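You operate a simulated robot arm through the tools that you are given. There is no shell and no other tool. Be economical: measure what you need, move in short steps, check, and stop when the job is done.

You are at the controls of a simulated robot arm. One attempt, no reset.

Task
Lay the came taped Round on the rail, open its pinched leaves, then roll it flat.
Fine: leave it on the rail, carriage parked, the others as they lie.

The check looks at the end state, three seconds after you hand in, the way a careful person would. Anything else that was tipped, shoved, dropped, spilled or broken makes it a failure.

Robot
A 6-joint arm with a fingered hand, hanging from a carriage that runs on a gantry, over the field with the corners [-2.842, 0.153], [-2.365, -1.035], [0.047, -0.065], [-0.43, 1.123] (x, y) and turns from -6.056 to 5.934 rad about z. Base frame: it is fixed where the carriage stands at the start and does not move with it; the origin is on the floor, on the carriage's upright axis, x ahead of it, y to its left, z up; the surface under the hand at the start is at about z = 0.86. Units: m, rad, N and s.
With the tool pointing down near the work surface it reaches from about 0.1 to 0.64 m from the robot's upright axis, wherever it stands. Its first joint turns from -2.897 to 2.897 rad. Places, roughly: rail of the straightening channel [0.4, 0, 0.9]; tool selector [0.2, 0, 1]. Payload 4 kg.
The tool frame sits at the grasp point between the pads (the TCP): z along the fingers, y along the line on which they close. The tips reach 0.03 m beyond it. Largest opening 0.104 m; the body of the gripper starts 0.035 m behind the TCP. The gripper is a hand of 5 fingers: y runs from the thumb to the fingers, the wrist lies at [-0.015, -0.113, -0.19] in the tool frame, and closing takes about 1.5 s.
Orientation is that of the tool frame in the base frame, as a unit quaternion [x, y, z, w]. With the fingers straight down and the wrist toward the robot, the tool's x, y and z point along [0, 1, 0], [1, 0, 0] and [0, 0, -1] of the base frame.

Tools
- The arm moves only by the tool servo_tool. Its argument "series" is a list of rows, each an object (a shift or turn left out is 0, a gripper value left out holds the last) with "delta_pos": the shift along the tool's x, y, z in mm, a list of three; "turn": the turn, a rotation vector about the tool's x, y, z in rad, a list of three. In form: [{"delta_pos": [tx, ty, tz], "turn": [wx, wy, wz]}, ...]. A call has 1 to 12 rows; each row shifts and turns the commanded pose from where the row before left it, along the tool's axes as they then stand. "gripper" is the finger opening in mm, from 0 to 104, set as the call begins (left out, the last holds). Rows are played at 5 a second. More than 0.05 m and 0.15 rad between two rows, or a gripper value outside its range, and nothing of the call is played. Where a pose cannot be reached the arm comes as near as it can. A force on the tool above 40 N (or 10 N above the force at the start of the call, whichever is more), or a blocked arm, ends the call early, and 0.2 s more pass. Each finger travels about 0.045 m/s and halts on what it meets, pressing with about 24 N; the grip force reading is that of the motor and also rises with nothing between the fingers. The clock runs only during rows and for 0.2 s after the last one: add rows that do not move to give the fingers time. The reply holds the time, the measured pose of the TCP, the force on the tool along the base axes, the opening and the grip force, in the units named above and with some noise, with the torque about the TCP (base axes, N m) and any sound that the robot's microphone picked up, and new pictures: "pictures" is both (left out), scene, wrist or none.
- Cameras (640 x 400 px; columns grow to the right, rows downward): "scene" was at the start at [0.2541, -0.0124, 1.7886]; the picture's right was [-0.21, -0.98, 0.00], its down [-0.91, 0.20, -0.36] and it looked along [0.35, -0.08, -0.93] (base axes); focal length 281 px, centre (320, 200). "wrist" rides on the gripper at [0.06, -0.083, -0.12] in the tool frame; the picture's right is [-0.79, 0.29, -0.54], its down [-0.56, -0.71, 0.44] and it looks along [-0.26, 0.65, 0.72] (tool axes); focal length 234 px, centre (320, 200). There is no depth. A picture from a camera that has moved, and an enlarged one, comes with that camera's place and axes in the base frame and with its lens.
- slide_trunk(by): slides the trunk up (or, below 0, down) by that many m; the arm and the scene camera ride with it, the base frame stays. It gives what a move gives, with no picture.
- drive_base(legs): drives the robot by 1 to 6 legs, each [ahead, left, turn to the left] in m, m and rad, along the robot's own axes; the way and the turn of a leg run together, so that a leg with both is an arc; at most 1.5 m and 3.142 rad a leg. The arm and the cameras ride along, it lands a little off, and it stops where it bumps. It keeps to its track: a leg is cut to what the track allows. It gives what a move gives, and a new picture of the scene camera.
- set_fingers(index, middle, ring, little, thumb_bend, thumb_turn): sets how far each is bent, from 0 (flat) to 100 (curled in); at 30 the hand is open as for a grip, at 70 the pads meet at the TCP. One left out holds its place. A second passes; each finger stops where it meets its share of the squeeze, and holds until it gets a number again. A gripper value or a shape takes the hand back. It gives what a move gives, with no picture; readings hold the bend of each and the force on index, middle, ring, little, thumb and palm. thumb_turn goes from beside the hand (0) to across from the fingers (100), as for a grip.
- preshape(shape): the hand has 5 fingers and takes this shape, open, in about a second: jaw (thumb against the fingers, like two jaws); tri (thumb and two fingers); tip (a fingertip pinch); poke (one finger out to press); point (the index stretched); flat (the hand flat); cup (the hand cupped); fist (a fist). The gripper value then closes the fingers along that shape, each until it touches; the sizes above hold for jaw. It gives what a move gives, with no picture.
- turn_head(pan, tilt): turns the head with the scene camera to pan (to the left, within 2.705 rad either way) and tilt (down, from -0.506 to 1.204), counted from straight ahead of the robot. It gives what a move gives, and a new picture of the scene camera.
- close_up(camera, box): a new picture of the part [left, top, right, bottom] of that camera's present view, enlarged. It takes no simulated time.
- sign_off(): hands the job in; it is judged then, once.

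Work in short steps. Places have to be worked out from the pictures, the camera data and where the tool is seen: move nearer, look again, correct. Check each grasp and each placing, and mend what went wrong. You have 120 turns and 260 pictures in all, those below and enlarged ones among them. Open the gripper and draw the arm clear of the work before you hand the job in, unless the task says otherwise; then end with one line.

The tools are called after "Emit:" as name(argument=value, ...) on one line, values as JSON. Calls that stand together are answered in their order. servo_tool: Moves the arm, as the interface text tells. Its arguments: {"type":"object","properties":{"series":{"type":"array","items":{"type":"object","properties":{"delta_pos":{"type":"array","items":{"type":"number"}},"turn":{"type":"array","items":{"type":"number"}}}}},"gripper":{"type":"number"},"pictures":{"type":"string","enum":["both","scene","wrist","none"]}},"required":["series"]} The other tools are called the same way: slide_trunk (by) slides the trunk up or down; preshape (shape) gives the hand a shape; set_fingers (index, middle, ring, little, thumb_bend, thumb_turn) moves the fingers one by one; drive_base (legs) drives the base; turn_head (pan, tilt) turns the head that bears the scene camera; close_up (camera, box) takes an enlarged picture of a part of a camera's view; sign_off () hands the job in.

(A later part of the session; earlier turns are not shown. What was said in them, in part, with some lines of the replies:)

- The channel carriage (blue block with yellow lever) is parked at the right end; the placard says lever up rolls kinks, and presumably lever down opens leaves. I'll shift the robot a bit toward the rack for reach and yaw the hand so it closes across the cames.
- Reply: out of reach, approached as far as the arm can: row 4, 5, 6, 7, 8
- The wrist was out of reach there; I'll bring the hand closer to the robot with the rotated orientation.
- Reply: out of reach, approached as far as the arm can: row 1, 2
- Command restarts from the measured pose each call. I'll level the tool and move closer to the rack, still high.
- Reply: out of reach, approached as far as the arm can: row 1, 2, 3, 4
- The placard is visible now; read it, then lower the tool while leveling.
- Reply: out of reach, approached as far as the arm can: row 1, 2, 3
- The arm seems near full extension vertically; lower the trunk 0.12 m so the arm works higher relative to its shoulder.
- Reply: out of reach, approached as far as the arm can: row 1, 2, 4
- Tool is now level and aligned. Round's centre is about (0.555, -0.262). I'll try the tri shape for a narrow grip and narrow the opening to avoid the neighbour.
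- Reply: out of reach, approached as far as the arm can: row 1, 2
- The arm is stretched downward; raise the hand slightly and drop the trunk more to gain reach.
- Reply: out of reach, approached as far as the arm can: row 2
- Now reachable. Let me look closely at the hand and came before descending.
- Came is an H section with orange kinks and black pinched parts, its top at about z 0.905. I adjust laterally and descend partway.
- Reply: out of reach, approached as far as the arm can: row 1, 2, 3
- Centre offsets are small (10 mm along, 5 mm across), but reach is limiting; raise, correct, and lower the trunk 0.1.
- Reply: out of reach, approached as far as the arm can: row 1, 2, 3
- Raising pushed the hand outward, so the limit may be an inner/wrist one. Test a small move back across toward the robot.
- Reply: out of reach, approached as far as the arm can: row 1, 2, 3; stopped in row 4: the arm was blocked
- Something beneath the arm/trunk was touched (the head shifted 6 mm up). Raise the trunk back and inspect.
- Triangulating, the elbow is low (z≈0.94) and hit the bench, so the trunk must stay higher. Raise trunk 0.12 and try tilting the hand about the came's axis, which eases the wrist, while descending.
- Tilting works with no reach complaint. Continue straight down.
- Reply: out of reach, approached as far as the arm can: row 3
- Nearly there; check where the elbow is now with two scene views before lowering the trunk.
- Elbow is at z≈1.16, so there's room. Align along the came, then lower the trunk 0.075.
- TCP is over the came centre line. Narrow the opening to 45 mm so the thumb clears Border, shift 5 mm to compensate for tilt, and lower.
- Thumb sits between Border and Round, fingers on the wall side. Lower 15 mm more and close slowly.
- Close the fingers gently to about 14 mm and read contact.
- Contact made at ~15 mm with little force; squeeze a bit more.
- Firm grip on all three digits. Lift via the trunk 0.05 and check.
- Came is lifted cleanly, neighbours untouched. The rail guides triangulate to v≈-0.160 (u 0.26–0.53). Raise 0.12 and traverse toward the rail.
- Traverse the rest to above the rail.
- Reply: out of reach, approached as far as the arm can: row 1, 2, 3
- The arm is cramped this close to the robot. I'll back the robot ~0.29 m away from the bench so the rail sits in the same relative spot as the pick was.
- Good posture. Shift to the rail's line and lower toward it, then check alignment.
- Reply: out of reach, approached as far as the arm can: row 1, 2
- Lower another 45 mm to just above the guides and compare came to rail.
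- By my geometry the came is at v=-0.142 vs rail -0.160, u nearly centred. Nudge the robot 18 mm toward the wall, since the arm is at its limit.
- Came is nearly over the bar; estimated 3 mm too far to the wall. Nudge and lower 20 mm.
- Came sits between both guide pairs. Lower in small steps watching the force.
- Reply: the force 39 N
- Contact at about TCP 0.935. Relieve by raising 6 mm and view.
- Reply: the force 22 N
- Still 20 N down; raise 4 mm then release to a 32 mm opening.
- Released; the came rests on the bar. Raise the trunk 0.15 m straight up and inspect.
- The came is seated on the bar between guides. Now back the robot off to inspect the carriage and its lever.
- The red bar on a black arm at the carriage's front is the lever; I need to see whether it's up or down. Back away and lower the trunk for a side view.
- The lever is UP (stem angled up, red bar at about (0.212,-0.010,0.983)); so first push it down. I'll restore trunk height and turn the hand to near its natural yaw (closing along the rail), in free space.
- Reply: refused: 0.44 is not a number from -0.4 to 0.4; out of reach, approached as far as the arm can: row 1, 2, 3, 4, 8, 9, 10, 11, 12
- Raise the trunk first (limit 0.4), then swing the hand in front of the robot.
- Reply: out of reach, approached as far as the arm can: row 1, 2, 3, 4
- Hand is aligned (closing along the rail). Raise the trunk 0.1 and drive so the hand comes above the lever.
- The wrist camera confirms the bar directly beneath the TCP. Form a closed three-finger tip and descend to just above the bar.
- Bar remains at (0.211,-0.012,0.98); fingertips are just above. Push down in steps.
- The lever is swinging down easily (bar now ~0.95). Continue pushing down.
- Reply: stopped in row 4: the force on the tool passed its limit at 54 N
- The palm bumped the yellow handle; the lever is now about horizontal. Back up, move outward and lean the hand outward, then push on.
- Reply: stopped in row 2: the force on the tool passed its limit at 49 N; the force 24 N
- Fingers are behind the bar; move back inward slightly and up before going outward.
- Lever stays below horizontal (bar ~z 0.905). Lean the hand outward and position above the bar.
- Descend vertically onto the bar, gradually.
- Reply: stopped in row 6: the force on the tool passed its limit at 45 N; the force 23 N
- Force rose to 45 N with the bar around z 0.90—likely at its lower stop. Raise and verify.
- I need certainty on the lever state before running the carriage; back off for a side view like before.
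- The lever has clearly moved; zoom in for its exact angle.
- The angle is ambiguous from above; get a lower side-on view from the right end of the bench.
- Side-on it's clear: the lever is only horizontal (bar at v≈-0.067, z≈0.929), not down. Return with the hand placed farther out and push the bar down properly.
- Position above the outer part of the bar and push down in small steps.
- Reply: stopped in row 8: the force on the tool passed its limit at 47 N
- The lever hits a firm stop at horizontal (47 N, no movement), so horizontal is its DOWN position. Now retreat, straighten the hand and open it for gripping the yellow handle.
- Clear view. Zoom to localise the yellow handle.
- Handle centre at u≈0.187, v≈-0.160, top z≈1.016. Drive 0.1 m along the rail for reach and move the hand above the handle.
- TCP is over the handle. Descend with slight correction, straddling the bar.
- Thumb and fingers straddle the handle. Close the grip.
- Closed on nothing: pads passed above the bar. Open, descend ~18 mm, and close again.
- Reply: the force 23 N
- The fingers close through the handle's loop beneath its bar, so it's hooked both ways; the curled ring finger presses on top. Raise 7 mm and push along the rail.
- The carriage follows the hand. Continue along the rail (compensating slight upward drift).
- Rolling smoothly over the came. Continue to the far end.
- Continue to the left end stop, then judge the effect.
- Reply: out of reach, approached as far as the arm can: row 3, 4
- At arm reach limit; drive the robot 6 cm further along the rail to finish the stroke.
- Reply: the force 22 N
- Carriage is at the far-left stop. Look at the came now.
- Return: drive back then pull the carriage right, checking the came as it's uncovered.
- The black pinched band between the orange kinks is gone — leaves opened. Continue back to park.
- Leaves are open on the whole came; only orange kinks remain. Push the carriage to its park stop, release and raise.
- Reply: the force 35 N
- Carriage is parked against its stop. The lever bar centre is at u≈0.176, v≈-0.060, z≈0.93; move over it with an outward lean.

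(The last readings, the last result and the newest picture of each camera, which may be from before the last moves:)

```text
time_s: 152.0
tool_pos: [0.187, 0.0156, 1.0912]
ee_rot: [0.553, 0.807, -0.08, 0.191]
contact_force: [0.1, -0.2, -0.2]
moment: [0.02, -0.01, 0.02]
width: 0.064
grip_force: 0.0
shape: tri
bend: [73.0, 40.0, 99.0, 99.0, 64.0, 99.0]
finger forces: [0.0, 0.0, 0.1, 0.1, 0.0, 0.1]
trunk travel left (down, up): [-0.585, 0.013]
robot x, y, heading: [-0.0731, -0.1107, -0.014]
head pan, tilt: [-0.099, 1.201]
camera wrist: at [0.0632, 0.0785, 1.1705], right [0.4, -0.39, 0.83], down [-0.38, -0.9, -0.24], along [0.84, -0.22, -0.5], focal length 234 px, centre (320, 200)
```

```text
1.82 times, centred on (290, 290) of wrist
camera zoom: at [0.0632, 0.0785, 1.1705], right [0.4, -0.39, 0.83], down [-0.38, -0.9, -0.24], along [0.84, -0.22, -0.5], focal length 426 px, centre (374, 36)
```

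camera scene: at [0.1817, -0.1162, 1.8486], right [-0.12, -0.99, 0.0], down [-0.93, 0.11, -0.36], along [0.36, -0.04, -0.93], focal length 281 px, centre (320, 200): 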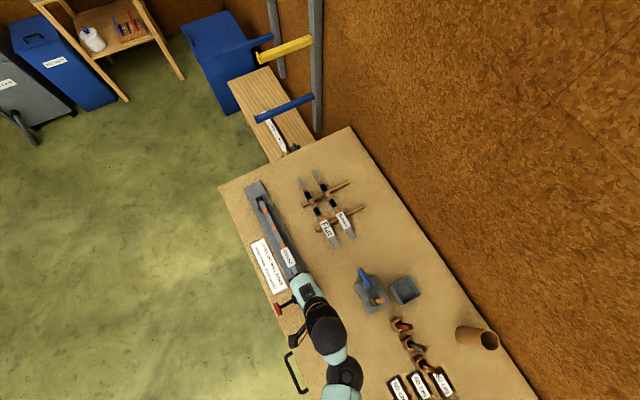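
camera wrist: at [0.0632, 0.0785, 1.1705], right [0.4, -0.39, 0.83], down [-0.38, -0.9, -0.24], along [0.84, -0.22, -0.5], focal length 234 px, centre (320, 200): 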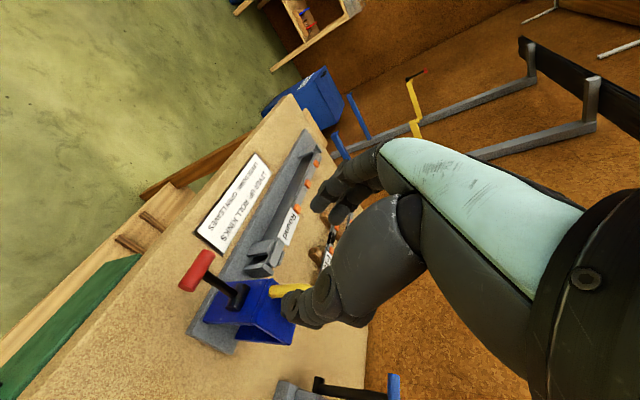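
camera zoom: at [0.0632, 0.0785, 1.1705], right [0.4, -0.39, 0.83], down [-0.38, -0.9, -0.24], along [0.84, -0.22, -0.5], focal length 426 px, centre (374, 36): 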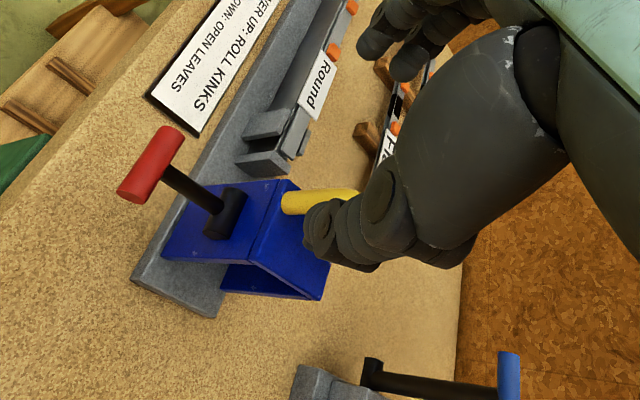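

Aligned over the bar. Descend so the fingers straddle its two ends.

Emit:
servo_tool(series=[{"delta_pos": [10.1, -2, 22.8]}, {"delta_pos": [10.1, 0, 22.8]}, {"delta_pos": [10.1, 0, 22.8]}, {"delta_pos": [10.1, 0, 22.8]}, {"delta_pos": [10.1, 0, 22.8]}, {"delta_pos": [4.9, 0, 11]}, {"delta_pos": [4.9, 0, 11]}, {}], pictures="wrist")

Emit:
close_up(camera="wrist", box=[180, 160, 400, 380])

```text
time_s: 153.8
tool_pos: [0.1917, 0.0227, 0.9445]
ee_rot: [0.553, 0.807, -0.08, 0.191]
contact_force: [-1.1, -0.9, -0.2]
moment: [-0.01, 0.1, 0.02]
width: 0.066
grip_force: 0.0
shape: tri
bend: [73.0, 40.0, 99.0, 99.0, 62.0, 99.0]
finger forces: [0.0, 0.0, 0.0, 0.0, 1.8, 0.0]
trunk travel left (down, up): [-0.585, 0.013]
robot x, y, heading: [-0.0751, -0.1055, -0.014]
head pan, tilt: [-0.099, 1.201]
camera wrist: at [0.0699, 0.0843, 1.0234], right [0.4, -0.39, 0.83], down [-0.38, -0.89, -0.24], along [0.84, -0.22, -0.5], focal length 234 px, centre (320, 200)
```

wrist: 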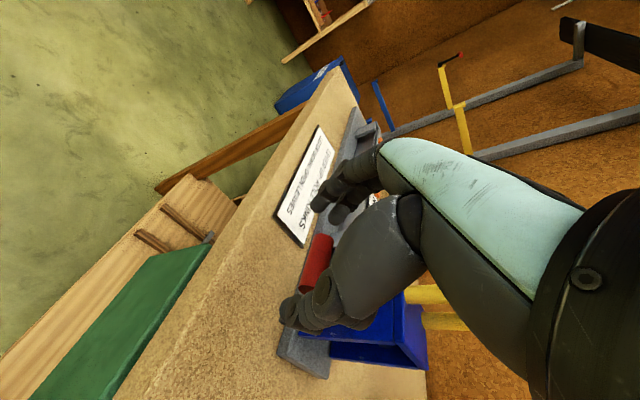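

```text
1.82 times, centred on (290, 270) of wrist
camera zoom: at [0.0699, 0.0843, 1.0234], right [0.4, -0.39, 0.83], down [-0.38, -0.89, -0.24], along [0.84, -0.22, -0.5], focal length 426 px, centre (374, 73)
```

zoom: 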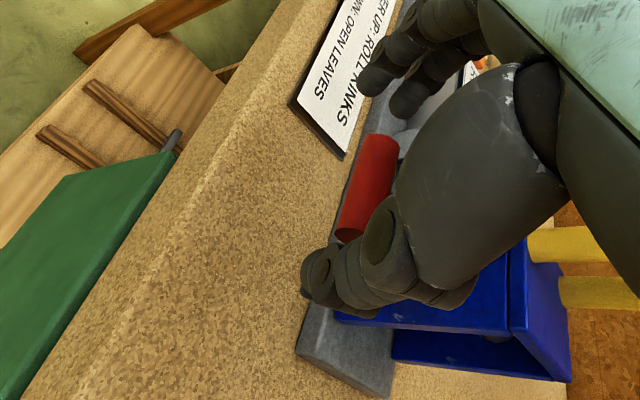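

The bar lies between thumb and fingers. Close on its ends.

Emit:
servo_tool(series=[{}, {}, {}, {}, {}], gripper=20, pictures="wrist")

Emit:
close_up(camera="wrist", box=[180, 160, 400, 380])

```text
time_s: 155.0
tool_pos: [0.1939, 0.0217, 0.9437]
ee_rot: [0.553, 0.808, -0.079, 0.19]
contact_force: [2.6, 1.5, -0.1]
moment: [-0.04, 0.0, 0.05]
width: 0.006
grip_force: 23.8
shape: tri
bend: [70.0, 72.0, 100.0, 100.0, 80.0, 100.0]
finger forces: [0.1, 2.2, 0.6, 0.0, 0.0, 0.1]
trunk travel left (down, up): [-0.585, 0.013]
robot x, y, heading: [-0.0735, -0.1058, -0.016]
head pan, tilt: [-0.099, 1.201]
camera wrist: at [0.0708, 0.0852, 1.024], right [0.4, -0.39, 0.83], down [-0.38, -0.89, -0.24], along [0.84, -0.22, -0.5], focal length 234 px, centre (320, 200)
```

wrist: 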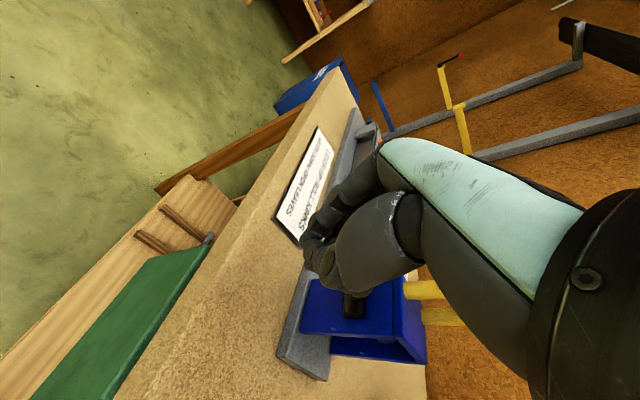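

```text
1.82 times, centred on (290, 270) of wrist
camera zoom: at [0.0708, 0.0852, 1.024], right [0.4, -0.39, 0.83], down [-0.38, -0.89, -0.24], along [0.84, -0.22, -0.5], focal length 426 px, centre (374, 73)
```

zoom: 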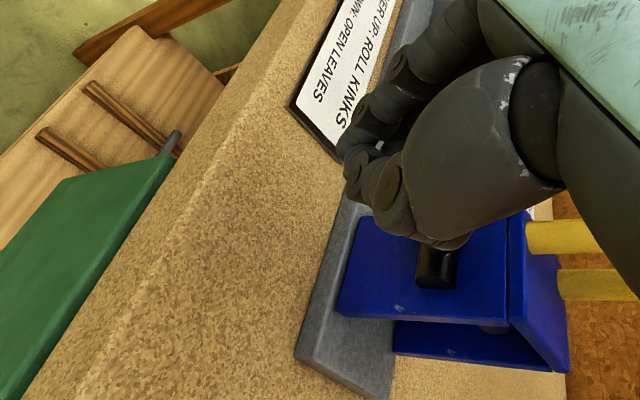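

The fingers closed under/around the bar. Lift slightly along the lever's arc and observe.

Emit:
servo_tool(series=[{"delta_pos": [-4, 0, -9]}, {"delta_pos": [-4, 0, -8]}, {"delta_pos": [-9, 0, -7]}, {}], gripper=10, pictures="wrist")

Emit:
close_up(camera="wrist", box=[180, 160, 400, 380])

```text
time_s: 156.0
tool_pos: [0.1934, 0.0146, 0.9708]
ee_rot: [0.553, 0.807, -0.079, 0.191]
contact_force: [0.6, -0.1, -1.2]
moment: [0.03, 0.02, 0.0]
width: 0.0099
grip_force: 0.0
shape: tri
bend: [72.0, 64.0, 99.0, 99.0, 73.0, 100.0]
finger forces: [0.1, 1.0, 0.0, 0.2, 0.0, 0.0]
trunk travel left (down, up): [-0.585, 0.013]
robot x, y, heading: [-0.0733, -0.1088, -0.02]
head pan, tilt: [-0.099, 1.201]
camera wrist: at [0.071, 0.0776, 1.0525], right [0.4, -0.39, 0.83], down [-0.38, -0.89, -0.24], along [0.84, -0.22, -0.5], focal length 234 px, centre (320, 200)
```

wrist: 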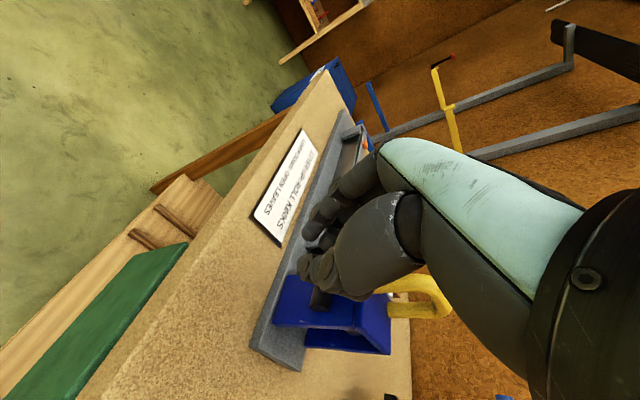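

```text
1.82 times, centred on (290, 270) of wrist
camera zoom: at [0.071, 0.0776, 1.0525], right [0.4, -0.39, 0.83], down [-0.38, -0.89, -0.24], along [0.84, -0.22, -0.5], focal length 426 px, centre (374, 73)
```

zoom: 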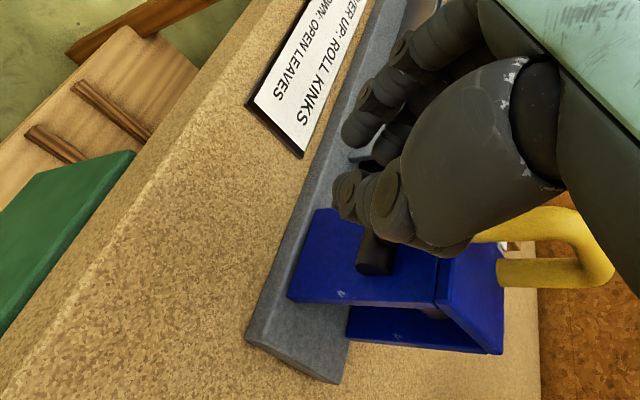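

The bar is travelling with the hand (hidden behind the thumb). Continue the arc upward/inward.

Emit:
servo_tool(series=[{"delta_pos": [-11, 0, -9]}, {"delta_pos": [-12, 0, -8]}, {"delta_pos": [-12, 0, -7]}, {"delta_pos": [-10, 0, -6]}, {}], pictures="wrist")

Emit:
close_up(camera="wrist", box=[180, 160, 400, 380])

```text
time_s: 156.7
tool_pos: [0.1905, 0.0086, 0.9952]
ee_rot: [0.546, 0.813, -0.082, 0.185]
contact_force: [-5.7, 15.2, -19.7]
moment: [0.51, 0.56, 0.36]
width: 0.0092
grip_force: 0.0
shape: tri
bend: [72.0, 63.0, 99.0, 99.0, 73.0, 100.0]
finger forces: [0.1, 22.7, 0.0, 0.0, 0.0, 0.0]
trunk travel left (down, up): [-0.585, 0.013]
robot x, y, heading: [-0.0729, -0.1055, -0.021]
head pan, tilt: [-0.099, 1.201]
stopped in row 3: the force on the tool passed its limit at 47 N (the readings are from after the stop); the commanded pose is now the measured one
camera wrist: at [0.0684, 0.0692, 1.0775], right [0.42, -0.38, 0.83], down [-0.37, -0.9, -0.23], along [0.83, -0.21, -0.52], focal length 234 px, centre (320, 200)
```

wrist: 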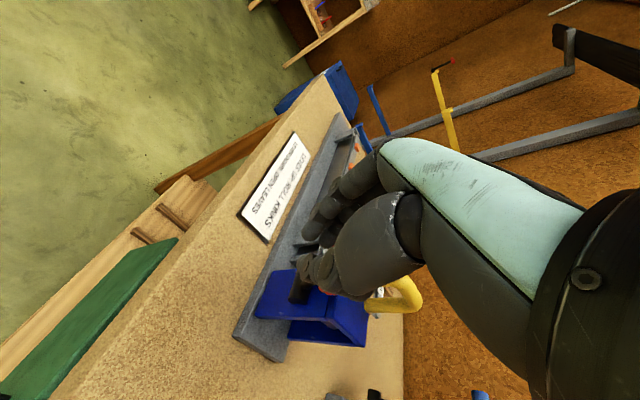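

```text
1.82 times, centred on (290, 270) of wrist
camera zoom: at [0.0684, 0.0692, 1.0775], right [0.42, -0.38, 0.83], down [-0.37, -0.9, -0.23], along [0.83, -0.21, -0.52], focal length 426 px, centre (374, 73)
```

zoom: 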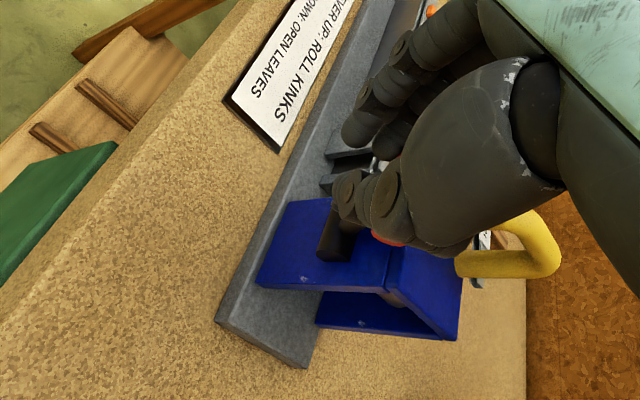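

Lever has reached its upper stop (red visible behind the thumb). Open wide and back off along the tool axis.

Emit:
servo_tool(series=[{"delta_pos": [4, 0, 3]}, {}, {}, {}, {}, {}], gripper=90, pictures="wrist")

Emit:
close_up(camera="wrist", box=[180, 160, 400, 380])

```text
time_s: 158.1
tool_pos: [0.1908, 0.0071, 0.9923]
ee_rot: [0.547, 0.812, -0.081, 0.187]
contact_force: [-6.3, 10.9, -15.5]
moment: [0.17, 0.91, 0.52]
width: 0.0868
grip_force: 0.1
shape: tri
bend: [27.0, 38.0, 99.0, 99.0, 42.0, 98.0]
finger forces: [0.0, 17.5, 0.0, 0.0, 0.1, 0.0]
trunk travel left (down, up): [-0.585, 0.013]
robot x, y, heading: [-0.0742, -0.109, -0.015]
head pan, tilt: [-0.099, 1.201]
camera wrist: at [0.0683, 0.0692, 1.0732], right [0.41, -0.38, 0.83], down [-0.37, -0.9, -0.23], along [0.83, -0.21, -0.51], focal length 234 px, centre (320, 200)
```

wrist: 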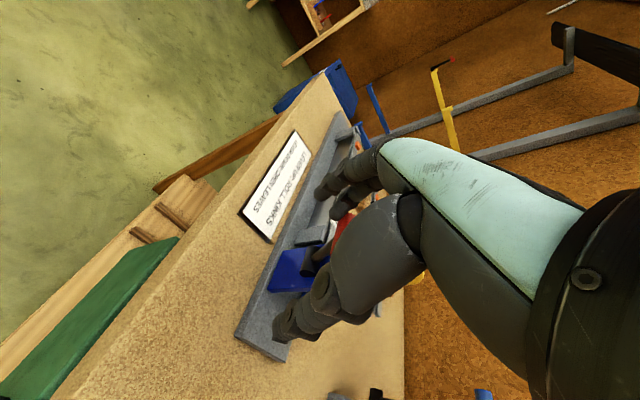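

```text
1.82 times, centred on (290, 270) of wrist
camera zoom: at [0.0683, 0.0692, 1.0732], right [0.41, -0.38, 0.83], down [-0.37, -0.9, -0.23], along [0.83, -0.21, -0.51], focal length 426 px, centre (374, 73)
```

zoom: 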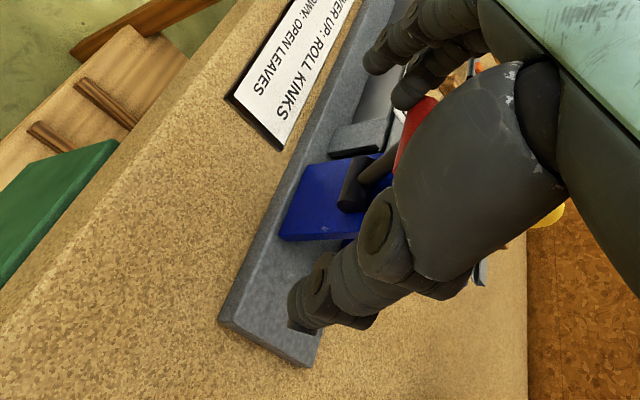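

The middle finger is still pressing under the stem and dragged the carriage slightly. Unload by lowering a little, then see.

Emit:
servo_tool(series=[{"delta_pos": [2, 0, 5]}, {"delta_pos": [2, 0, 5]}, {}, {}], gripper=104, pictures="wrist")

Emit:
close_up(camera="wrist", box=[180, 160, 400, 380])

```text
time_s: 159.1
tool_pos: [0.1945, 0.0052, 0.9823]
ee_rot: [0.548, 0.811, -0.081, 0.188]
contact_force: [-0.2, 2.6, -0.5]
moment: [0.04, 0.02, 0.13]
width: 0.1038
grip_force: 0.1
shape: tri
bend: [30.0, 30.0, 99.0, 99.0, 30.0, 97.0]
finger forces: [0.0, 1.8, 0.1, 0.0, 0.0, 0.0]
trunk travel left (down, up): [-0.585, 0.013]
robot x, y, heading: [-0.0725, -0.1062, -0.017]
head pan, tilt: [-0.099, 1.201]
camera wrist: at [0.0715, 0.0679, 1.0631], right [0.41, -0.38, 0.83], down [-0.37, -0.9, -0.23], along [0.83, -0.21, -0.51], focal length 234 px, centre (320, 200)
```

wrist: 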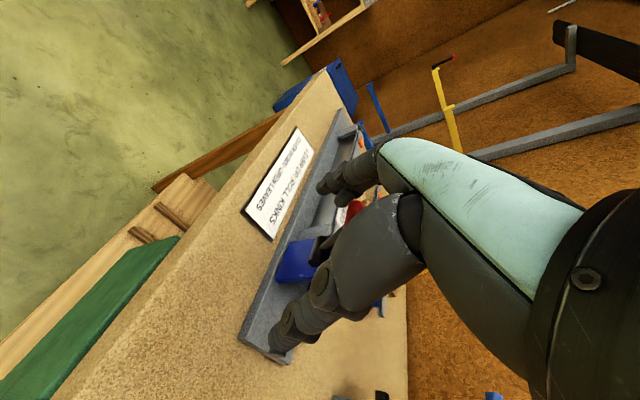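

```text
1.82 times, centred on (290, 270) of wrist
camera zoom: at [0.0715, 0.0679, 1.0631], right [0.41, -0.38, 0.83], down [-0.37, -0.9, -0.23], along [0.83, -0.21, -0.51], focal length 426 px, centre (374, 73)
```

zoom: 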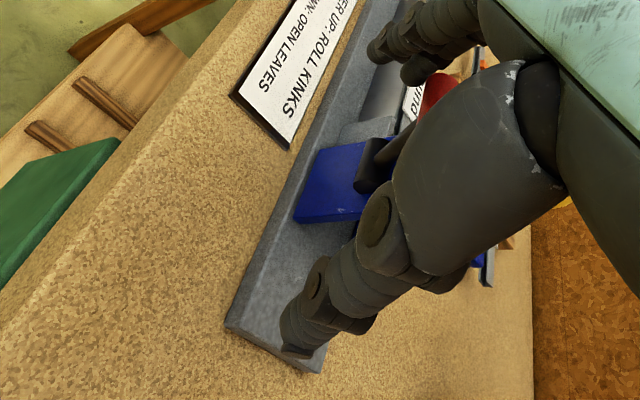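

Forces are near zero now. Withdraw along the tool axis.

Emit:
servo_tool(series=[{"delta_pos": [0, 0, -12]}, {"delta_pos": [0, 0, -15]}, {"delta_pos": [0, 0, -20]}, {"delta_pos": [0, 0, -20]}, {"delta_pos": [0, 0, -20]}, {}], pictures="wrist")

Emit:
close_up(camera="wrist", box=[180, 160, 400, 380])

```text
time_s: 160.5
tool_pos: [0.1748, 0.0353, 1.0627]
ee_rot: [0.547, 0.812, -0.081, 0.186]
contact_force: [-0.2, 1.1, -0.4]
moment: [0.01, 0.01, 0.01]
width: 0.1034
grip_force: 0.0
shape: tri
bend: [30.0, 30.0, 99.0, 99.0, 30.0, 97.0]
finger forces: [0.1, 0.1, 0.0, 0.1, 0.0, 0.0]
trunk travel left (down, up): [-0.585, 0.013]
robot x, y, heading: [-0.0699, -0.1039, -0.018]
head pan, tilt: [-0.099, 1.201]
camera wrist: at [0.0517, 0.0974, 1.1424], right [0.41, -0.38, 0.83], down [-0.37, -0.9, -0.23], along [0.83, -0.21, -0.51], focal length 234 px, centre (320, 200)
```

wrist: 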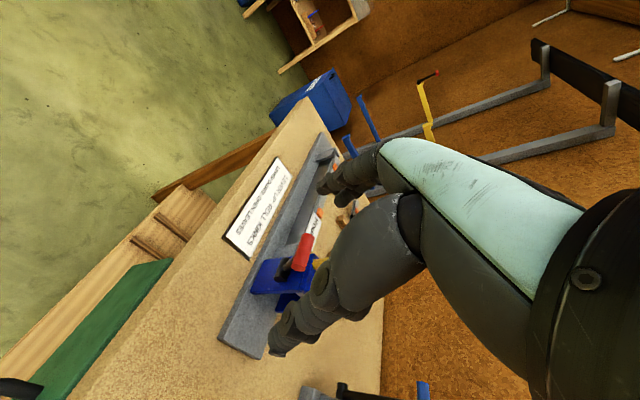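

```text
1.82 times, centred on (290, 270) of wrist
camera zoom: at [0.0517, 0.0974, 1.1424], right [0.41, -0.38, 0.83], down [-0.37, -0.9, -0.23], along [0.83, -0.21, -0.51], focal length 426 px, centre (374, 73)
```

zoom: 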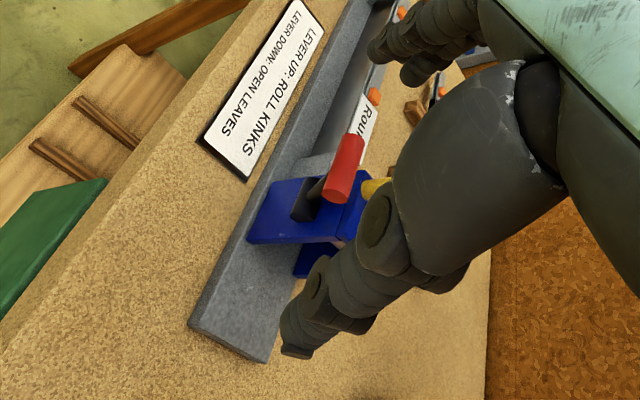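

Hand is free and the lever is up; carriage sits ~4 cm off park. Straighten the hand and look from the scene camera.

Emit:
servo_tool(series=[{"delta_pos": [0, 0, -20], "turn": [0, 0.13, 0]}, {"delta_pos": [0, 0, -15], "turn": [0, 0.13, 0]}, {"turn": [0, 0.13, 0]}, {}], gripper=60, pictures="both")

Emit:
close_up(camera="scene", box=[220, 170, 340, 320])

```text
time_s: 161.5
tool_pos: [0.1665, 0.0443, 1.0948]
ee_rot: [0.554, 0.832, 0.025, 0.025]
contact_force: [-0.5, -0.2, 0.7]
moment: [0.01, 0.03, -0.02]
width: 0.0604
grip_force: 0.1
shape: tri
bend: [74.0, 41.0, 99.0, 99.0, 66.0, 99.0]
finger forces: [0.1, 0.1, 0.1, 0.0, 0.1, 0.1]
trunk travel left (down, up): [-0.585, 0.013]
robot x, y, heading: [-0.074, -0.105, -0.017]
head pan, tilt: [-0.099, 1.201]
camera scene: at [0.1818, -0.1159, 1.8486], right [-0.11, -0.99, 0.0], down [-0.93, 0.11, -0.36], along [0.36, -0.04, -0.93], focal length 281 px, centre (320, 200)
camera wrist: at [0.058, 0.0688, 1.2081], right [0.53, -0.62, 0.57], down [-0.4, -0.78, -0.48], along [0.75, 0.02, -0.67], focal length 234 px, centre (320, 200)
```

scene: 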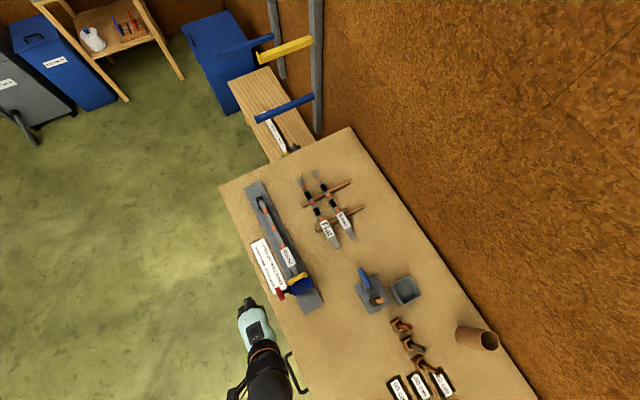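
wrist: 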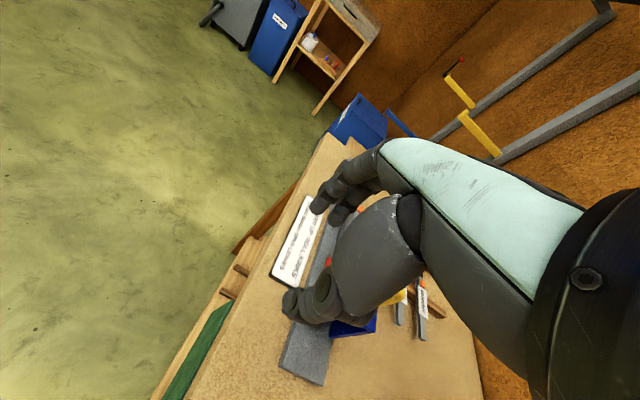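

```text
2.67 times, centred on (280, 245) of scene
camera zoom: at [0.1818, -0.1159, 1.8486], right [-0.11, -0.99, 0.0], down [-0.93, 0.11, -0.36], along [0.36, -0.04, -0.93], focal length 750 px, centre (427, 80)
```

zoom: 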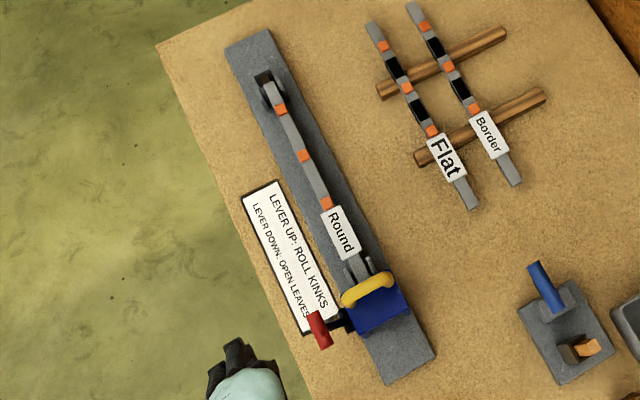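

Lever bar at v≈-0.092, matching its original UP position. Handle now at u≈0.233; move over it and hook it as before.

Emit:
servo_tool(series=[{"delta_pos": [-33.5, 15.5, 0]}, {"delta_pos": [-33.5, 15.5, 0]}, {"delta_pos": [-33.5, 15.5, 0]}, {"delta_pos": [-33.5, 15.5, 0]}, {"delta_pos": [0, 0, 20]}, {}], pictures="wrist")

Emit:
close_up(camera="wrist", box=[200, 180, 400, 340])

```text
time_s: 162.9
tool_pos: [0.277, -0.0541, 1.0805]
ee_rot: [0.553, 0.832, 0.025, 0.025]
contact_force: [-0.9, 0.0, -0.4]
moment: [0.02, 0.02, 0.03]
width: 0.0605
grip_force: 0.1
shape: tri
bend: [74.0, 41.0, 99.0, 99.0, 66.0, 99.0]
finger forces: [0.0, 0.0, 0.0, 0.0, 0.0, 0.0]
trunk travel left (down, up): [-0.585, 0.013]
robot x, y, heading: [-0.0713, -0.1056, -0.017]
head pan, tilt: [-0.099, 1.201]
camera wrist: at [0.1679, -0.0307, 1.1928], right [0.53, -0.62, 0.57], down [-0.4, -0.78, -0.48], along [0.75, 0.02, -0.67], focal length 234 px, centre (320, 200)
```

wrist: 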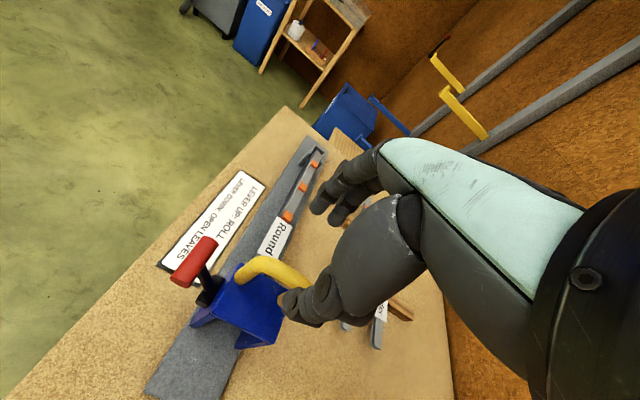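

```text
2.50 times, centred on (300, 260) of wrist
camera zoom: at [0.1679, -0.0307, 1.1928], right [0.53, -0.62, 0.57], down [-0.4, -0.78, -0.48], along [0.75, 0.02, -0.67], focal length 585 px, centre (370, 50)
```

zoom: 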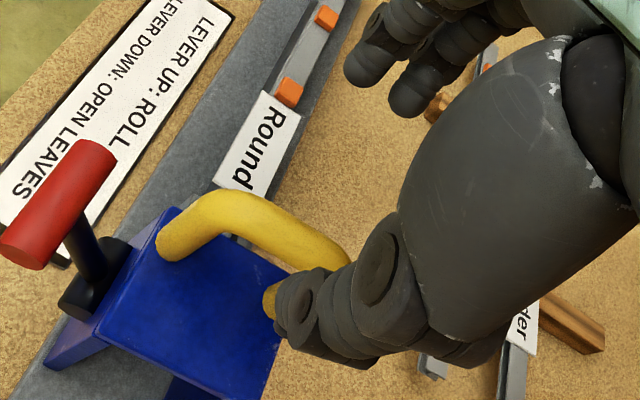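

Lever is up and hand well positioned. Descend, close through the loop, and relieve.

Emit:
servo_tool(series=[{"delta_pos": [-2, 0, 20]}, {"delta_pos": [-2, 0, 20]}, {"delta_pos": [0, 0, 20]}, {"delta_pos": [0, 0, 12]}, {}], pictures="none")

Emit:
servo_tool(series=[{}, {}, {}, {}, {}, {}, {}], gripper=2, pictures="wrist")

Emit:
close_up(camera="wrist", box=[180, 180, 400, 340])

```text
time_s: 164.1
tool_pos: [0.2851, -0.0554, 1.009]
ee_rot: [0.554, 0.831, 0.026, 0.027]
contact_force: [0.0, -0.3, -1.1]
moment: [-0.01, -0.03, 0.01]
width: 0.0606
grip_force: 0.1
shape: tri
bend: [74.0, 41.0, 99.0, 99.0, 66.0, 99.0]
finger forces: [0.0, 0.0, 0.0, 0.1, 0.0, 0.1]
trunk travel left (down, up): [-0.585, 0.013]
robot x, y, heading: [-0.0725, -0.1063, -0.017]
head pan, tilt: [-0.099, 1.201]
```

```text
time_s: 165.7
tool_pos: [0.284, -0.0557, 1.008]
ee_rot: [0.553, 0.832, 0.026, 0.027]
contact_force: [-2.2, -1.1, -3.0]
moment: [0.06, -0.07, -0.03]
width: 0.0
grip_force: 23.8
shape: tri
bend: [70.0, 70.0, 100.0, 100.0, 75.0, 100.0]
finger forces: [0.0, 0.0, 0.0, 0.0, 3.8, 0.0]
trunk travel left (down, up): [-0.585, 0.013]
robot x, y, heading: [-0.0752, -0.1048, -0.018]
head pan, tilt: [-0.099, 1.201]
camera wrist: at [0.1752, -0.0326, 1.1216], right [0.53, -0.62, 0.57], down [-0.4, -0.78, -0.48], along [0.75, 0.02, -0.67], focal length 234 px, centre (320, 200)
```

wrist: 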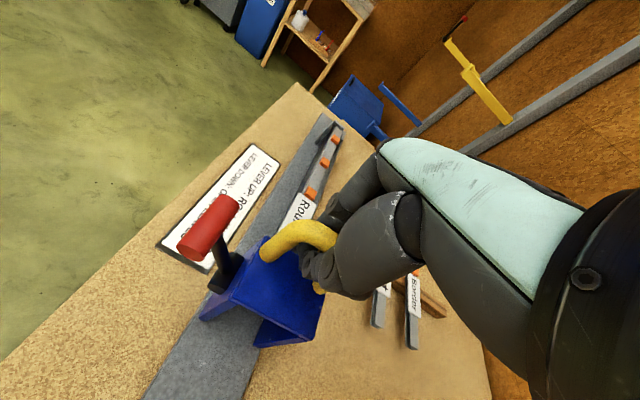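

```text
2.50 times, centred on (290, 260) of wrist
camera zoom: at [0.1752, -0.0326, 1.1216], right [0.53, -0.62, 0.57], down [-0.4, -0.78, -0.48], along [0.75, 0.02, -0.67], focal length 585 px, centre (395, 50)
```

zoom: 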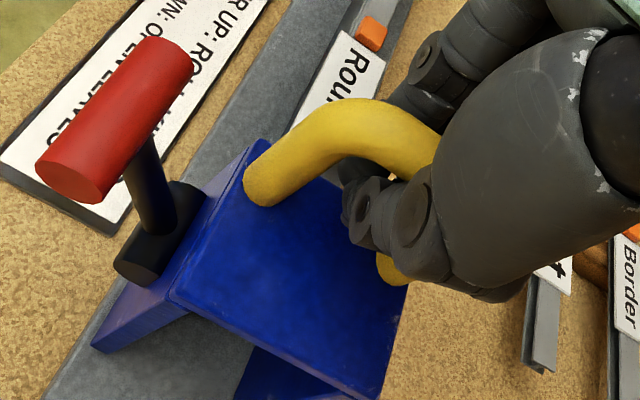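

Hooked with the lever up. Run the rolling pass to the left.

Emit:
servo_tool(series=[{"delta_pos": [0, 20, 1.4]}, {"delta_pos": [0, 20, 1.4]}, {"delta_pos": [0, 20, 1.4]}, {"delta_pos": [0, 20, 1.4]}, {"delta_pos": [0, 20, 1.4]}, {"delta_pos": [0, 20, 1.4]}, {"delta_pos": [0, 20, 1.4]}, {"delta_pos": [0, 20, 1.4]}, {"delta_pos": [0, 20, 1.4]}, {"delta_pos": [0, 20, 1.4]}, {}], pictures="wrist")

```text
time_s: 168.1
tool_pos: [0.4699, 0.0234, 1.0082]
ee_rot: [0.553, 0.833, 0.025, 0.026]
contact_force: [-0.6, -0.8, -0.9]
moment: [0.01, 0.04, 0.02]
width: 0.0
grip_force: 24.6
shape: tri
bend: [70.0, 70.0, 100.0, 100.0, 76.0, 100.0]
finger forces: [0.0, 0.1, 0.1, 0.0, 1.0, 0.0]
trunk travel left (down, up): [-0.585, 0.013]
robot x, y, heading: [-0.0725, -0.1046, -0.015]
head pan, tilt: [-0.099, 1.201]
camera wrist: at [0.3602, 0.0455, 1.1227], right [0.53, -0.62, 0.57], down [-0.4, -0.78, -0.48], along [0.75, 0.02, -0.66], focal length 234 px, centre (320, 200)
```

wrist: 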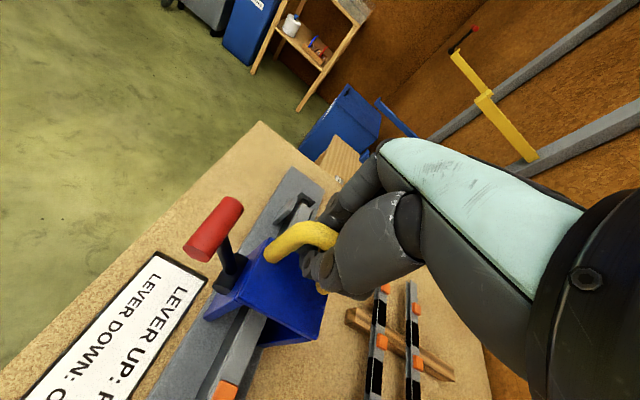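

Continue to the left end.

Emit:
servo_tool(series=[{"delta_pos": [0, 20, 1.4]}, {"delta_pos": [0, 20, 1.4]}, {"delta_pos": [0, 20, 1.4]}, {"delta_pos": [0, 20, 1.4]}, {"delta_pos": [0, 15, 1]}, {}], pictures="none")

Emit:
drive_base(legs=[[0.06, 0.024, 0]])

Emit:
close_up(camera="wrist", box=[120, 180, 360, 400])

```text
time_s: 169.5
tool_pos: [0.5589, 0.0586, 1.0094]
ee_rot: [0.554, 0.832, 0.027, 0.027]
contact_force: [-0.8, 0.0, -1.5]
moment: [-0.02, -0.03, 0.02]
width: 0.0
grip_force: 24.0
shape: tri
bend: [70.0, 70.0, 100.0, 100.0, 76.0, 100.0]
finger forces: [0.0, 0.0, 0.0, 0.0, 1.3, 0.0]
trunk travel left (down, up): [-0.585, 0.013]
robot x, y, heading: [-0.0766, -0.1069, -0.015]
head pan, tilt: [-0.099, 1.201]
```

```text
time_s: 170.5
tool_pos: [0.6184, 0.082, 1.01]
ee_rot: [0.553, 0.832, 0.027, 0.028]
contact_force: [2.7, 0.4, 0.0]
moment: [0.01, 0.03, 0.0]
width: 0.0
grip_force: 24.4
shape: tri
bend: [70.0, 70.0, 100.0, 100.0, 76.0, 100.0]
finger forces: [1.8, 0.1, 0.0, 0.0, 0.0, 0.1]
trunk travel left (down, up): [-0.585, 0.013]
robot x, y, heading: [-0.0156, -0.0864, -0.014]
head pan, tilt: [-0.099, 1.201]
camera scene: at [0.2408, -0.0929, 1.8487], right [-0.11, -0.99, 0.0], down [-0.93, 0.11, -0.36], along [0.36, -0.04, -0.93], focal length 281 px, centre (320, 200)
```

scene: 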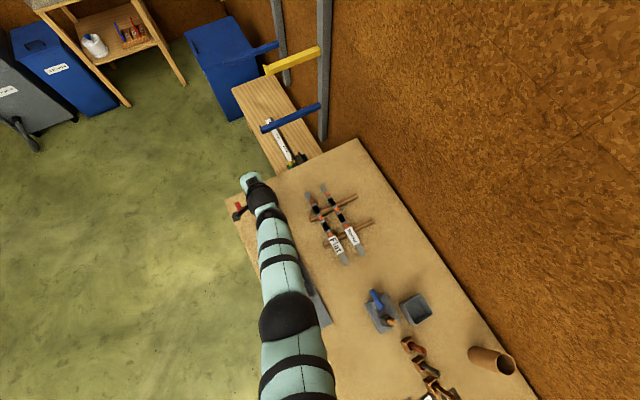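

```text
1.82 times, centred on (240, 290) of wrist
camera zoom: at [0.5094, 0.1053, 1.1233], right [0.53, -0.62, 0.57], down [-0.4, -0.78, -0.48], along [0.75, 0.02, -0.66], focal length 426 px, centre (466, 36)
```

zoom: 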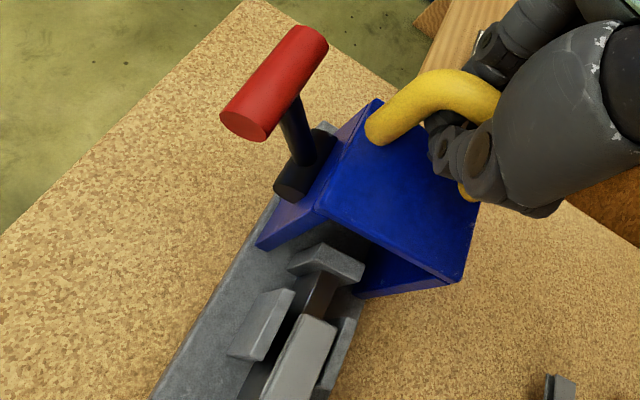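

Almost at the left stop; nudge 2 cm more to complete the stroke.

Emit:
drive_base(legs=[[0.018, 0.007, 0]])

Emit:
drive_base(legs=[[-0.078, -0.031, 0]])

Emit:
servo_tool(series=[{"delta_pos": [0, -20, -1.4]}, {"delta_pos": [0, -20, -1.4]}, {"delta_pos": [0, -20, -1.4]}, {"delta_pos": [0, -20, -1.4]}, {"delta_pos": [0, -20, -1.4]}, {"delta_pos": [0, -20, -1.4]}, {"delta_pos": [0, -20, -1.4]}, {"delta_pos": [0, -20, -1.4]}, {"delta_pos": [0, -20, -1.4]}, {"delta_pos": [0, -20, -1.4]}, {}], pictures="wrist")

Emit:
close_up(camera="wrist", box=[220, 80, 400, 300])

```text
time_s: 171.2
tool_pos: [0.6327, 0.0871, 1.0071]
ee_rot: [0.554, 0.831, 0.026, 0.025]
contact_force: [-13.8, -5.2, -1.9]
moment: [0.06, -0.13, -0.03]
width: 0.0
grip_force: 24.2
shape: tri
bend: [70.0, 70.0, 100.0, 100.0, 76.0, 100.0]
finger forces: [0.1, 0.0, 0.0, 0.0, 14.1, 0.0]
trunk travel left (down, up): [-0.585, 0.013]
robot x, y, heading: [0.0042, -0.076, -0.011]
head pan, tilt: [-0.099, 1.201]
camera scene: at [0.2578, -0.0866, 1.848], right [-0.11, -0.99, 0.0], down [-0.93, 0.11, -0.36], along [0.36, -0.04, -0.93], focal length 281 px, centre (320, 200)
```

scene: 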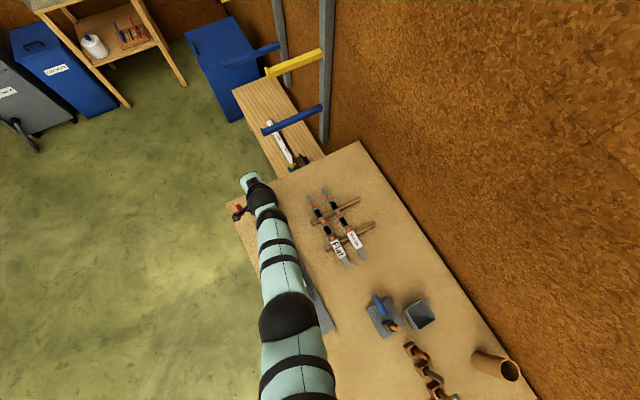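

```text
time_s: 172.3
tool_pos: [0.5541, 0.0587, 1.0073]
ee_rot: [0.554, 0.832, 0.025, 0.026]
contact_force: [-2.6, 0.0, 1.0]
moment: [0.05, -0.03, 0.01]
width: 0.0
grip_force: 24.0
shape: tri
bend: [70.0, 70.0, 100.0, 100.0, 76.0, 100.0]
finger forces: [0.0, 0.0, 0.0, 0.0, 2.3, 0.1]
trunk travel left (down, up): [-0.585, 0.013]
robot x, y, heading: [-0.0727, -0.1055, -0.014]
head pan, tilt: [-0.099, 1.201]
camera scene: at [0.1793, -0.116, 1.8485], right [-0.11, -0.99, 0.0], down [-0.93, 0.11, -0.36], along [0.36, -0.04, -0.93], focal length 281 px, centre (320, 200)
```

scene: 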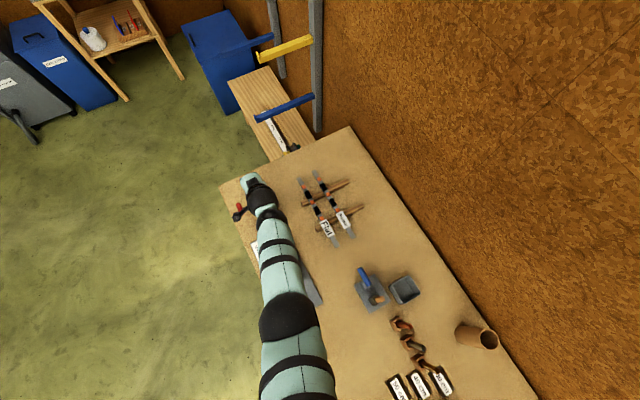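

```text
time_s: 174.7
tool_pos: [0.369, -0.0172, 1.0088]
ee_rot: [0.554, 0.832, 0.024, 0.025]
contact_force: [0.3, 0.7, 0.3]
moment: [-0.03, 0.04, -0.01]
width: 0.0002
grip_force: 24.3
shape: tri
bend: [70.0, 70.0, 100.0, 100.0, 77.0, 100.0]
finger forces: [0.7, 0.1, 0.0, 0.1, 0.1, 0.2]
trunk travel left (down, up): [-0.585, 0.013]
robot x, y, heading: [-0.0733, -0.1051, -0.014]
head pan, tilt: [-0.099, 1.201]
camera wrist: at [0.261, 0.0047, 1.1217], right [0.53, -0.62, 0.57], down [-0.4, -0.78, -0.48], along [0.74, 0.02, -0.67], focal length 234 px, centre (320, 200)
```

wrist: 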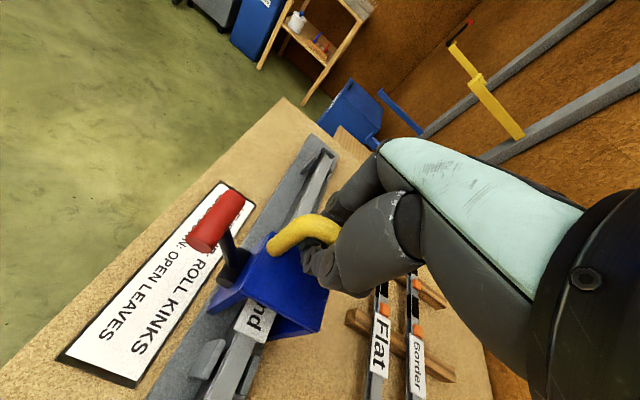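

```text
1.82 times, centred on (310, 190) of wrist
camera zoom: at [0.261, 0.0047, 1.1217], right [0.53, -0.62, 0.57], down [-0.4, -0.78, -0.48], along [0.74, 0.02, -0.67], focal length 426 px, centre (338, 218)
```

zoom: 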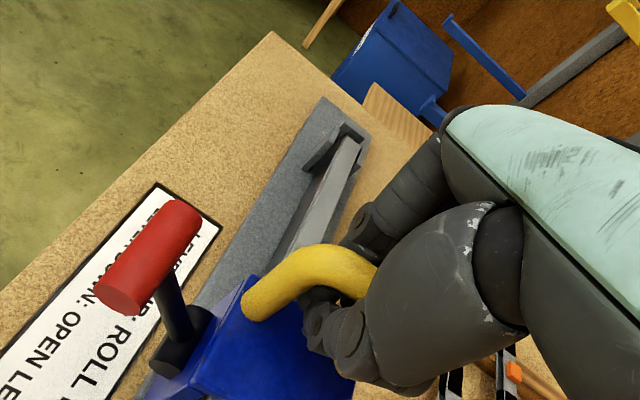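

The orange kinks are gone too. Bring the carriage back to its park stop.

Emit:
servo_tool(series=[{"delta_pos": [0, -20, -1.4]}, {"delta_pos": [0, -20, -1.4]}, {"delta_pos": [0, -20, -1.4]}, {"delta_pos": [0, -20, -1.4]}, {"delta_pos": [0, -20, -1.4]}, {"delta_pos": [0, -20, -1.4]}, {"delta_pos": [0, -20, -1.2]}, {"delta_pos": [0, -12, -0.8]}, {"delta_pos": [0, -10, 0]}, {"delta_pos": [0, -10, 0]}, {"delta_pos": [0, -8, 0]}, {}], pictures="wrist")

```text
time_s: 176.9
tool_pos: [0.2264, -0.0802, 1.0111]
ee_rot: [0.551, 0.833, 0.032, 0.032]
contact_force: [28.0, 17.7, -11.5]
moment: [-0.08, 0.29, -0.04]
width: 0.0
grip_force: 23.3
shape: tri
bend: [70.0, 70.0, 100.0, 100.0, 79.0, 100.0]
finger forces: [24.7, 11.1, 0.0, 0.0, 0.0, 0.0]
trunk travel left (down, up): [-0.585, 0.013]
robot x, y, heading: [-0.0738, -0.1053, -0.014]
head pan, tilt: [-0.099, 1.201]
stopped in row 10: the force on the tool passed its limit at 44 N (the readings are from after the stop); the commanded pose is now the measured one
camera wrist: at [0.1158, -0.0572, 1.1223], right [0.52, -0.62, 0.58], down [-0.39, -0.78, -0.49], along [0.76, 0.03, -0.65], focal length 234 px, centre (320, 200)
```

wrist: 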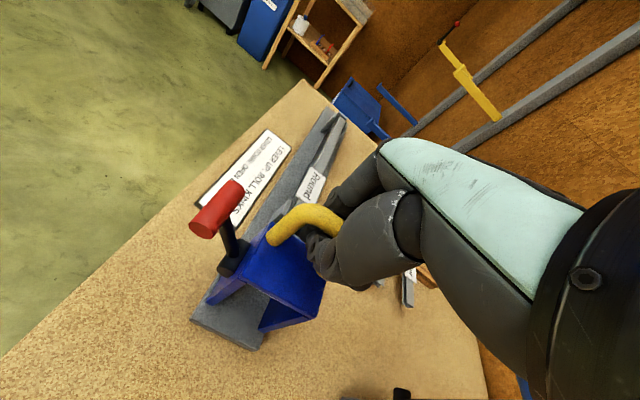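

Parked against the stop. Relax, open and rise clear.

Emit:
servo_tool(series=[{"delta_pos": [0, 4, 0]}, {}, {}, {}, {}, {}, {"delta_pos": [0, 0, -20]}, {"delta_pos": [0, 0, -30]}, {"delta_pos": [0, 0, -30]}, {"delta_pos": [0, 0, -30]}, {}], gripper=64, pictures="wrist")

```text
time_s: 179.3
tool_pos: [0.2159, -0.0856, 1.1188]
ee_rot: [0.552, 0.833, 0.028, 0.03]
contact_force: [0.2, 0.0, 0.9]
moment: [0.03, 0.02, -0.02]
width: 0.0636
grip_force: 0.1
shape: tri
bend: [73.0, 40.0, 99.0, 99.0, 64.0, 99.0]
finger forces: [0.0, 0.1, 0.0, 0.0, 0.0, 0.0]
trunk travel left (down, up): [-0.585, 0.013]
robot x, y, heading: [-0.0736, -0.1069, -0.022]
head pan, tilt: [-0.099, 1.201]
camera wrist: at [0.1053, -0.0617, 1.2312], right [0.53, -0.62, 0.58], down [-0.4, -0.78, -0.48], along [0.75, 0.02, -0.66], focal length 234 px, centre (320, 200)
```

wrist: 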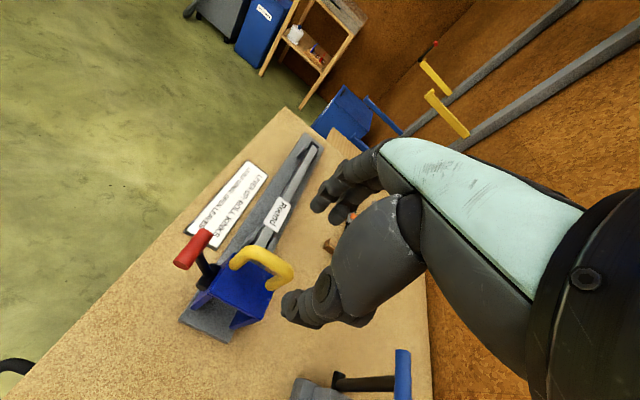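

Carriage is parked and the came is smooth. Draw the robot clear of the bench and take a final look.

Emit:
servo_tool(series=[{"delta_pos": [0, 0, -30]}, {"delta_pos": [0, 0, -30]}, {}], pictures="none")

Emit:
drive_base(legs=[[-0.2, 0.5, 0]])

Emit:
turn_head(pan=-0.9, tilt=1.0)

Emit:
close_up(camera="scene", box=[200, 100, 420, 270])

```text
time_s: 180.1
tool_pos: [0.217, -0.0652, 1.1544]
ee_rot: [0.553, 0.832, 0.028, 0.031]
contact_force: [0.2, -0.4, 0.2]
moment: [0.01, 0.03, -0.03]
width: 0.0638
grip_force: 0.0
shape: tri
bend: [73.0, 40.0, 99.0, 99.0, 64.0, 99.0]
finger forces: [0.0, 0.0, 0.1, 0.0, 0.0, 0.0]
out of reach, approached as far as the arm can: row 1, 2
trunk travel left (down, up): [-0.585, 0.013]
robot x, y, heading: [-0.0724, -0.1073, -0.012]
head pan, tilt: [-0.099, 1.201]
```

```text
time_s: 183.2
tool_pos: [0.0217, 0.4339, 1.1543]
ee_rot: [0.552, 0.833, 0.028, 0.03]
contact_force: [0.3, 0.5, 0.4]
moment: [0.02, -0.02, -0.03]
width: 0.0636
grip_force: 0.1
shape: tri
bend: [73.0, 40.0, 99.0, 99.0, 64.0, 99.0]
finger forces: [0.0, 0.1, 0.1, 0.0, 0.0, 0.0]
trunk travel left (down, up): [-0.585, 0.013]
robot x, y, heading: [-0.2706, 0.3928, -0.013]
head pan, tilt: [-0.099, 1.201]
camera scene: at [-0.0158, 0.3842, 1.8486], right [-0.11, -0.99, 0.0], down [-0.93, 0.1, -0.36], along [0.36, -0.04, -0.93], focal length 281 px, centre (320, 200)
```

scene: 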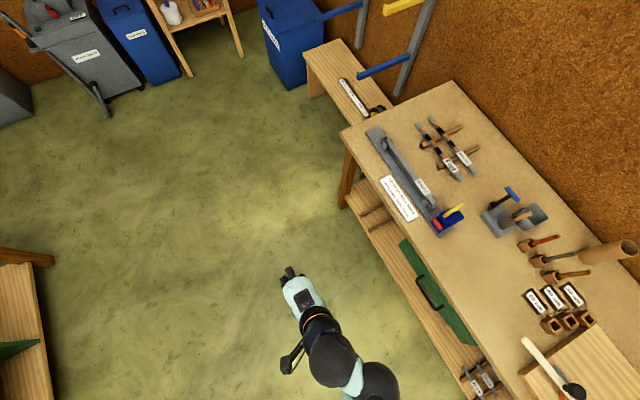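

```text
time_s: 184.3
tool_pos: [0.0211, 0.4342, 1.1538]
ee_rot: [0.551, 0.833, 0.027, 0.031]
contact_force: [0.4, -0.5, 0.3]
moment: [-0.02, -0.01, 0.04]
width: 0.0636
grip_force: 0.1
shape: tri
bend: [73.0, 40.0, 99.0, 99.0, 64.0, 99.0]
finger forces: [0.0, 0.0, 0.0, 0.1, 0.0, 0.1]
trunk travel left (down, up): [-0.585, 0.013]
robot x, y, heading: [-0.2696, 0.3945, -0.014]
head pan, tilt: [-0.901, 1.0]
camera scene: at [-0.0288, 0.3354, 1.8612], right [-0.79, -0.61, 0.0], down [-0.52, 0.67, -0.54], along [0.33, -0.43, -0.84], focal length 281 px, centre (320, 200)
```

scene: 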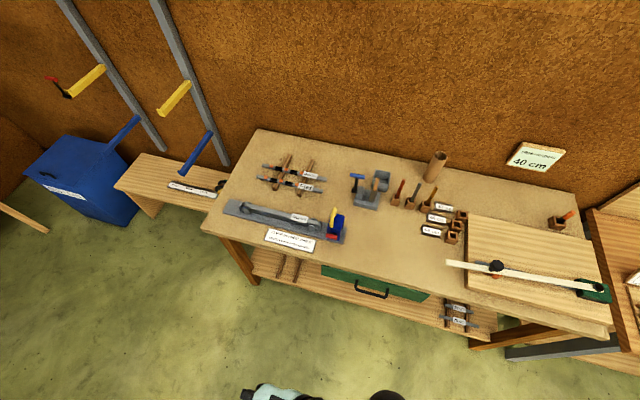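

```text
2.35 times, centred on (310, 185) of scene
camera zoom: at [-0.0288, 0.3354, 1.8612], right [-0.79, -0.61, 0.0], down [-0.52, 0.67, -0.54], along [0.33, -0.43, -0.84], focal length 662 px, centre (344, 235)
```

zoom: 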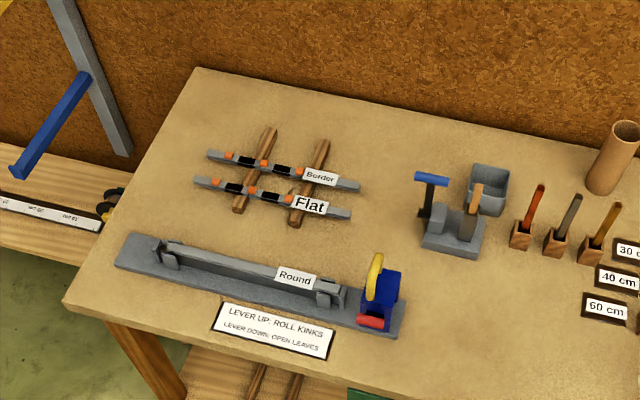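

Round is clean (no pinches or kinks) on the rail, the carriage is parked, and the other cames and tools are where they were. The hand is open and clear, so I hand in.

Emit:
sign_off()

```text
The job is handed in.
```

The Round came lies on the rail with its leaves opened and rolled flat. The carriage is back against its park stop, and the other cames and tools show as they were in the last view.
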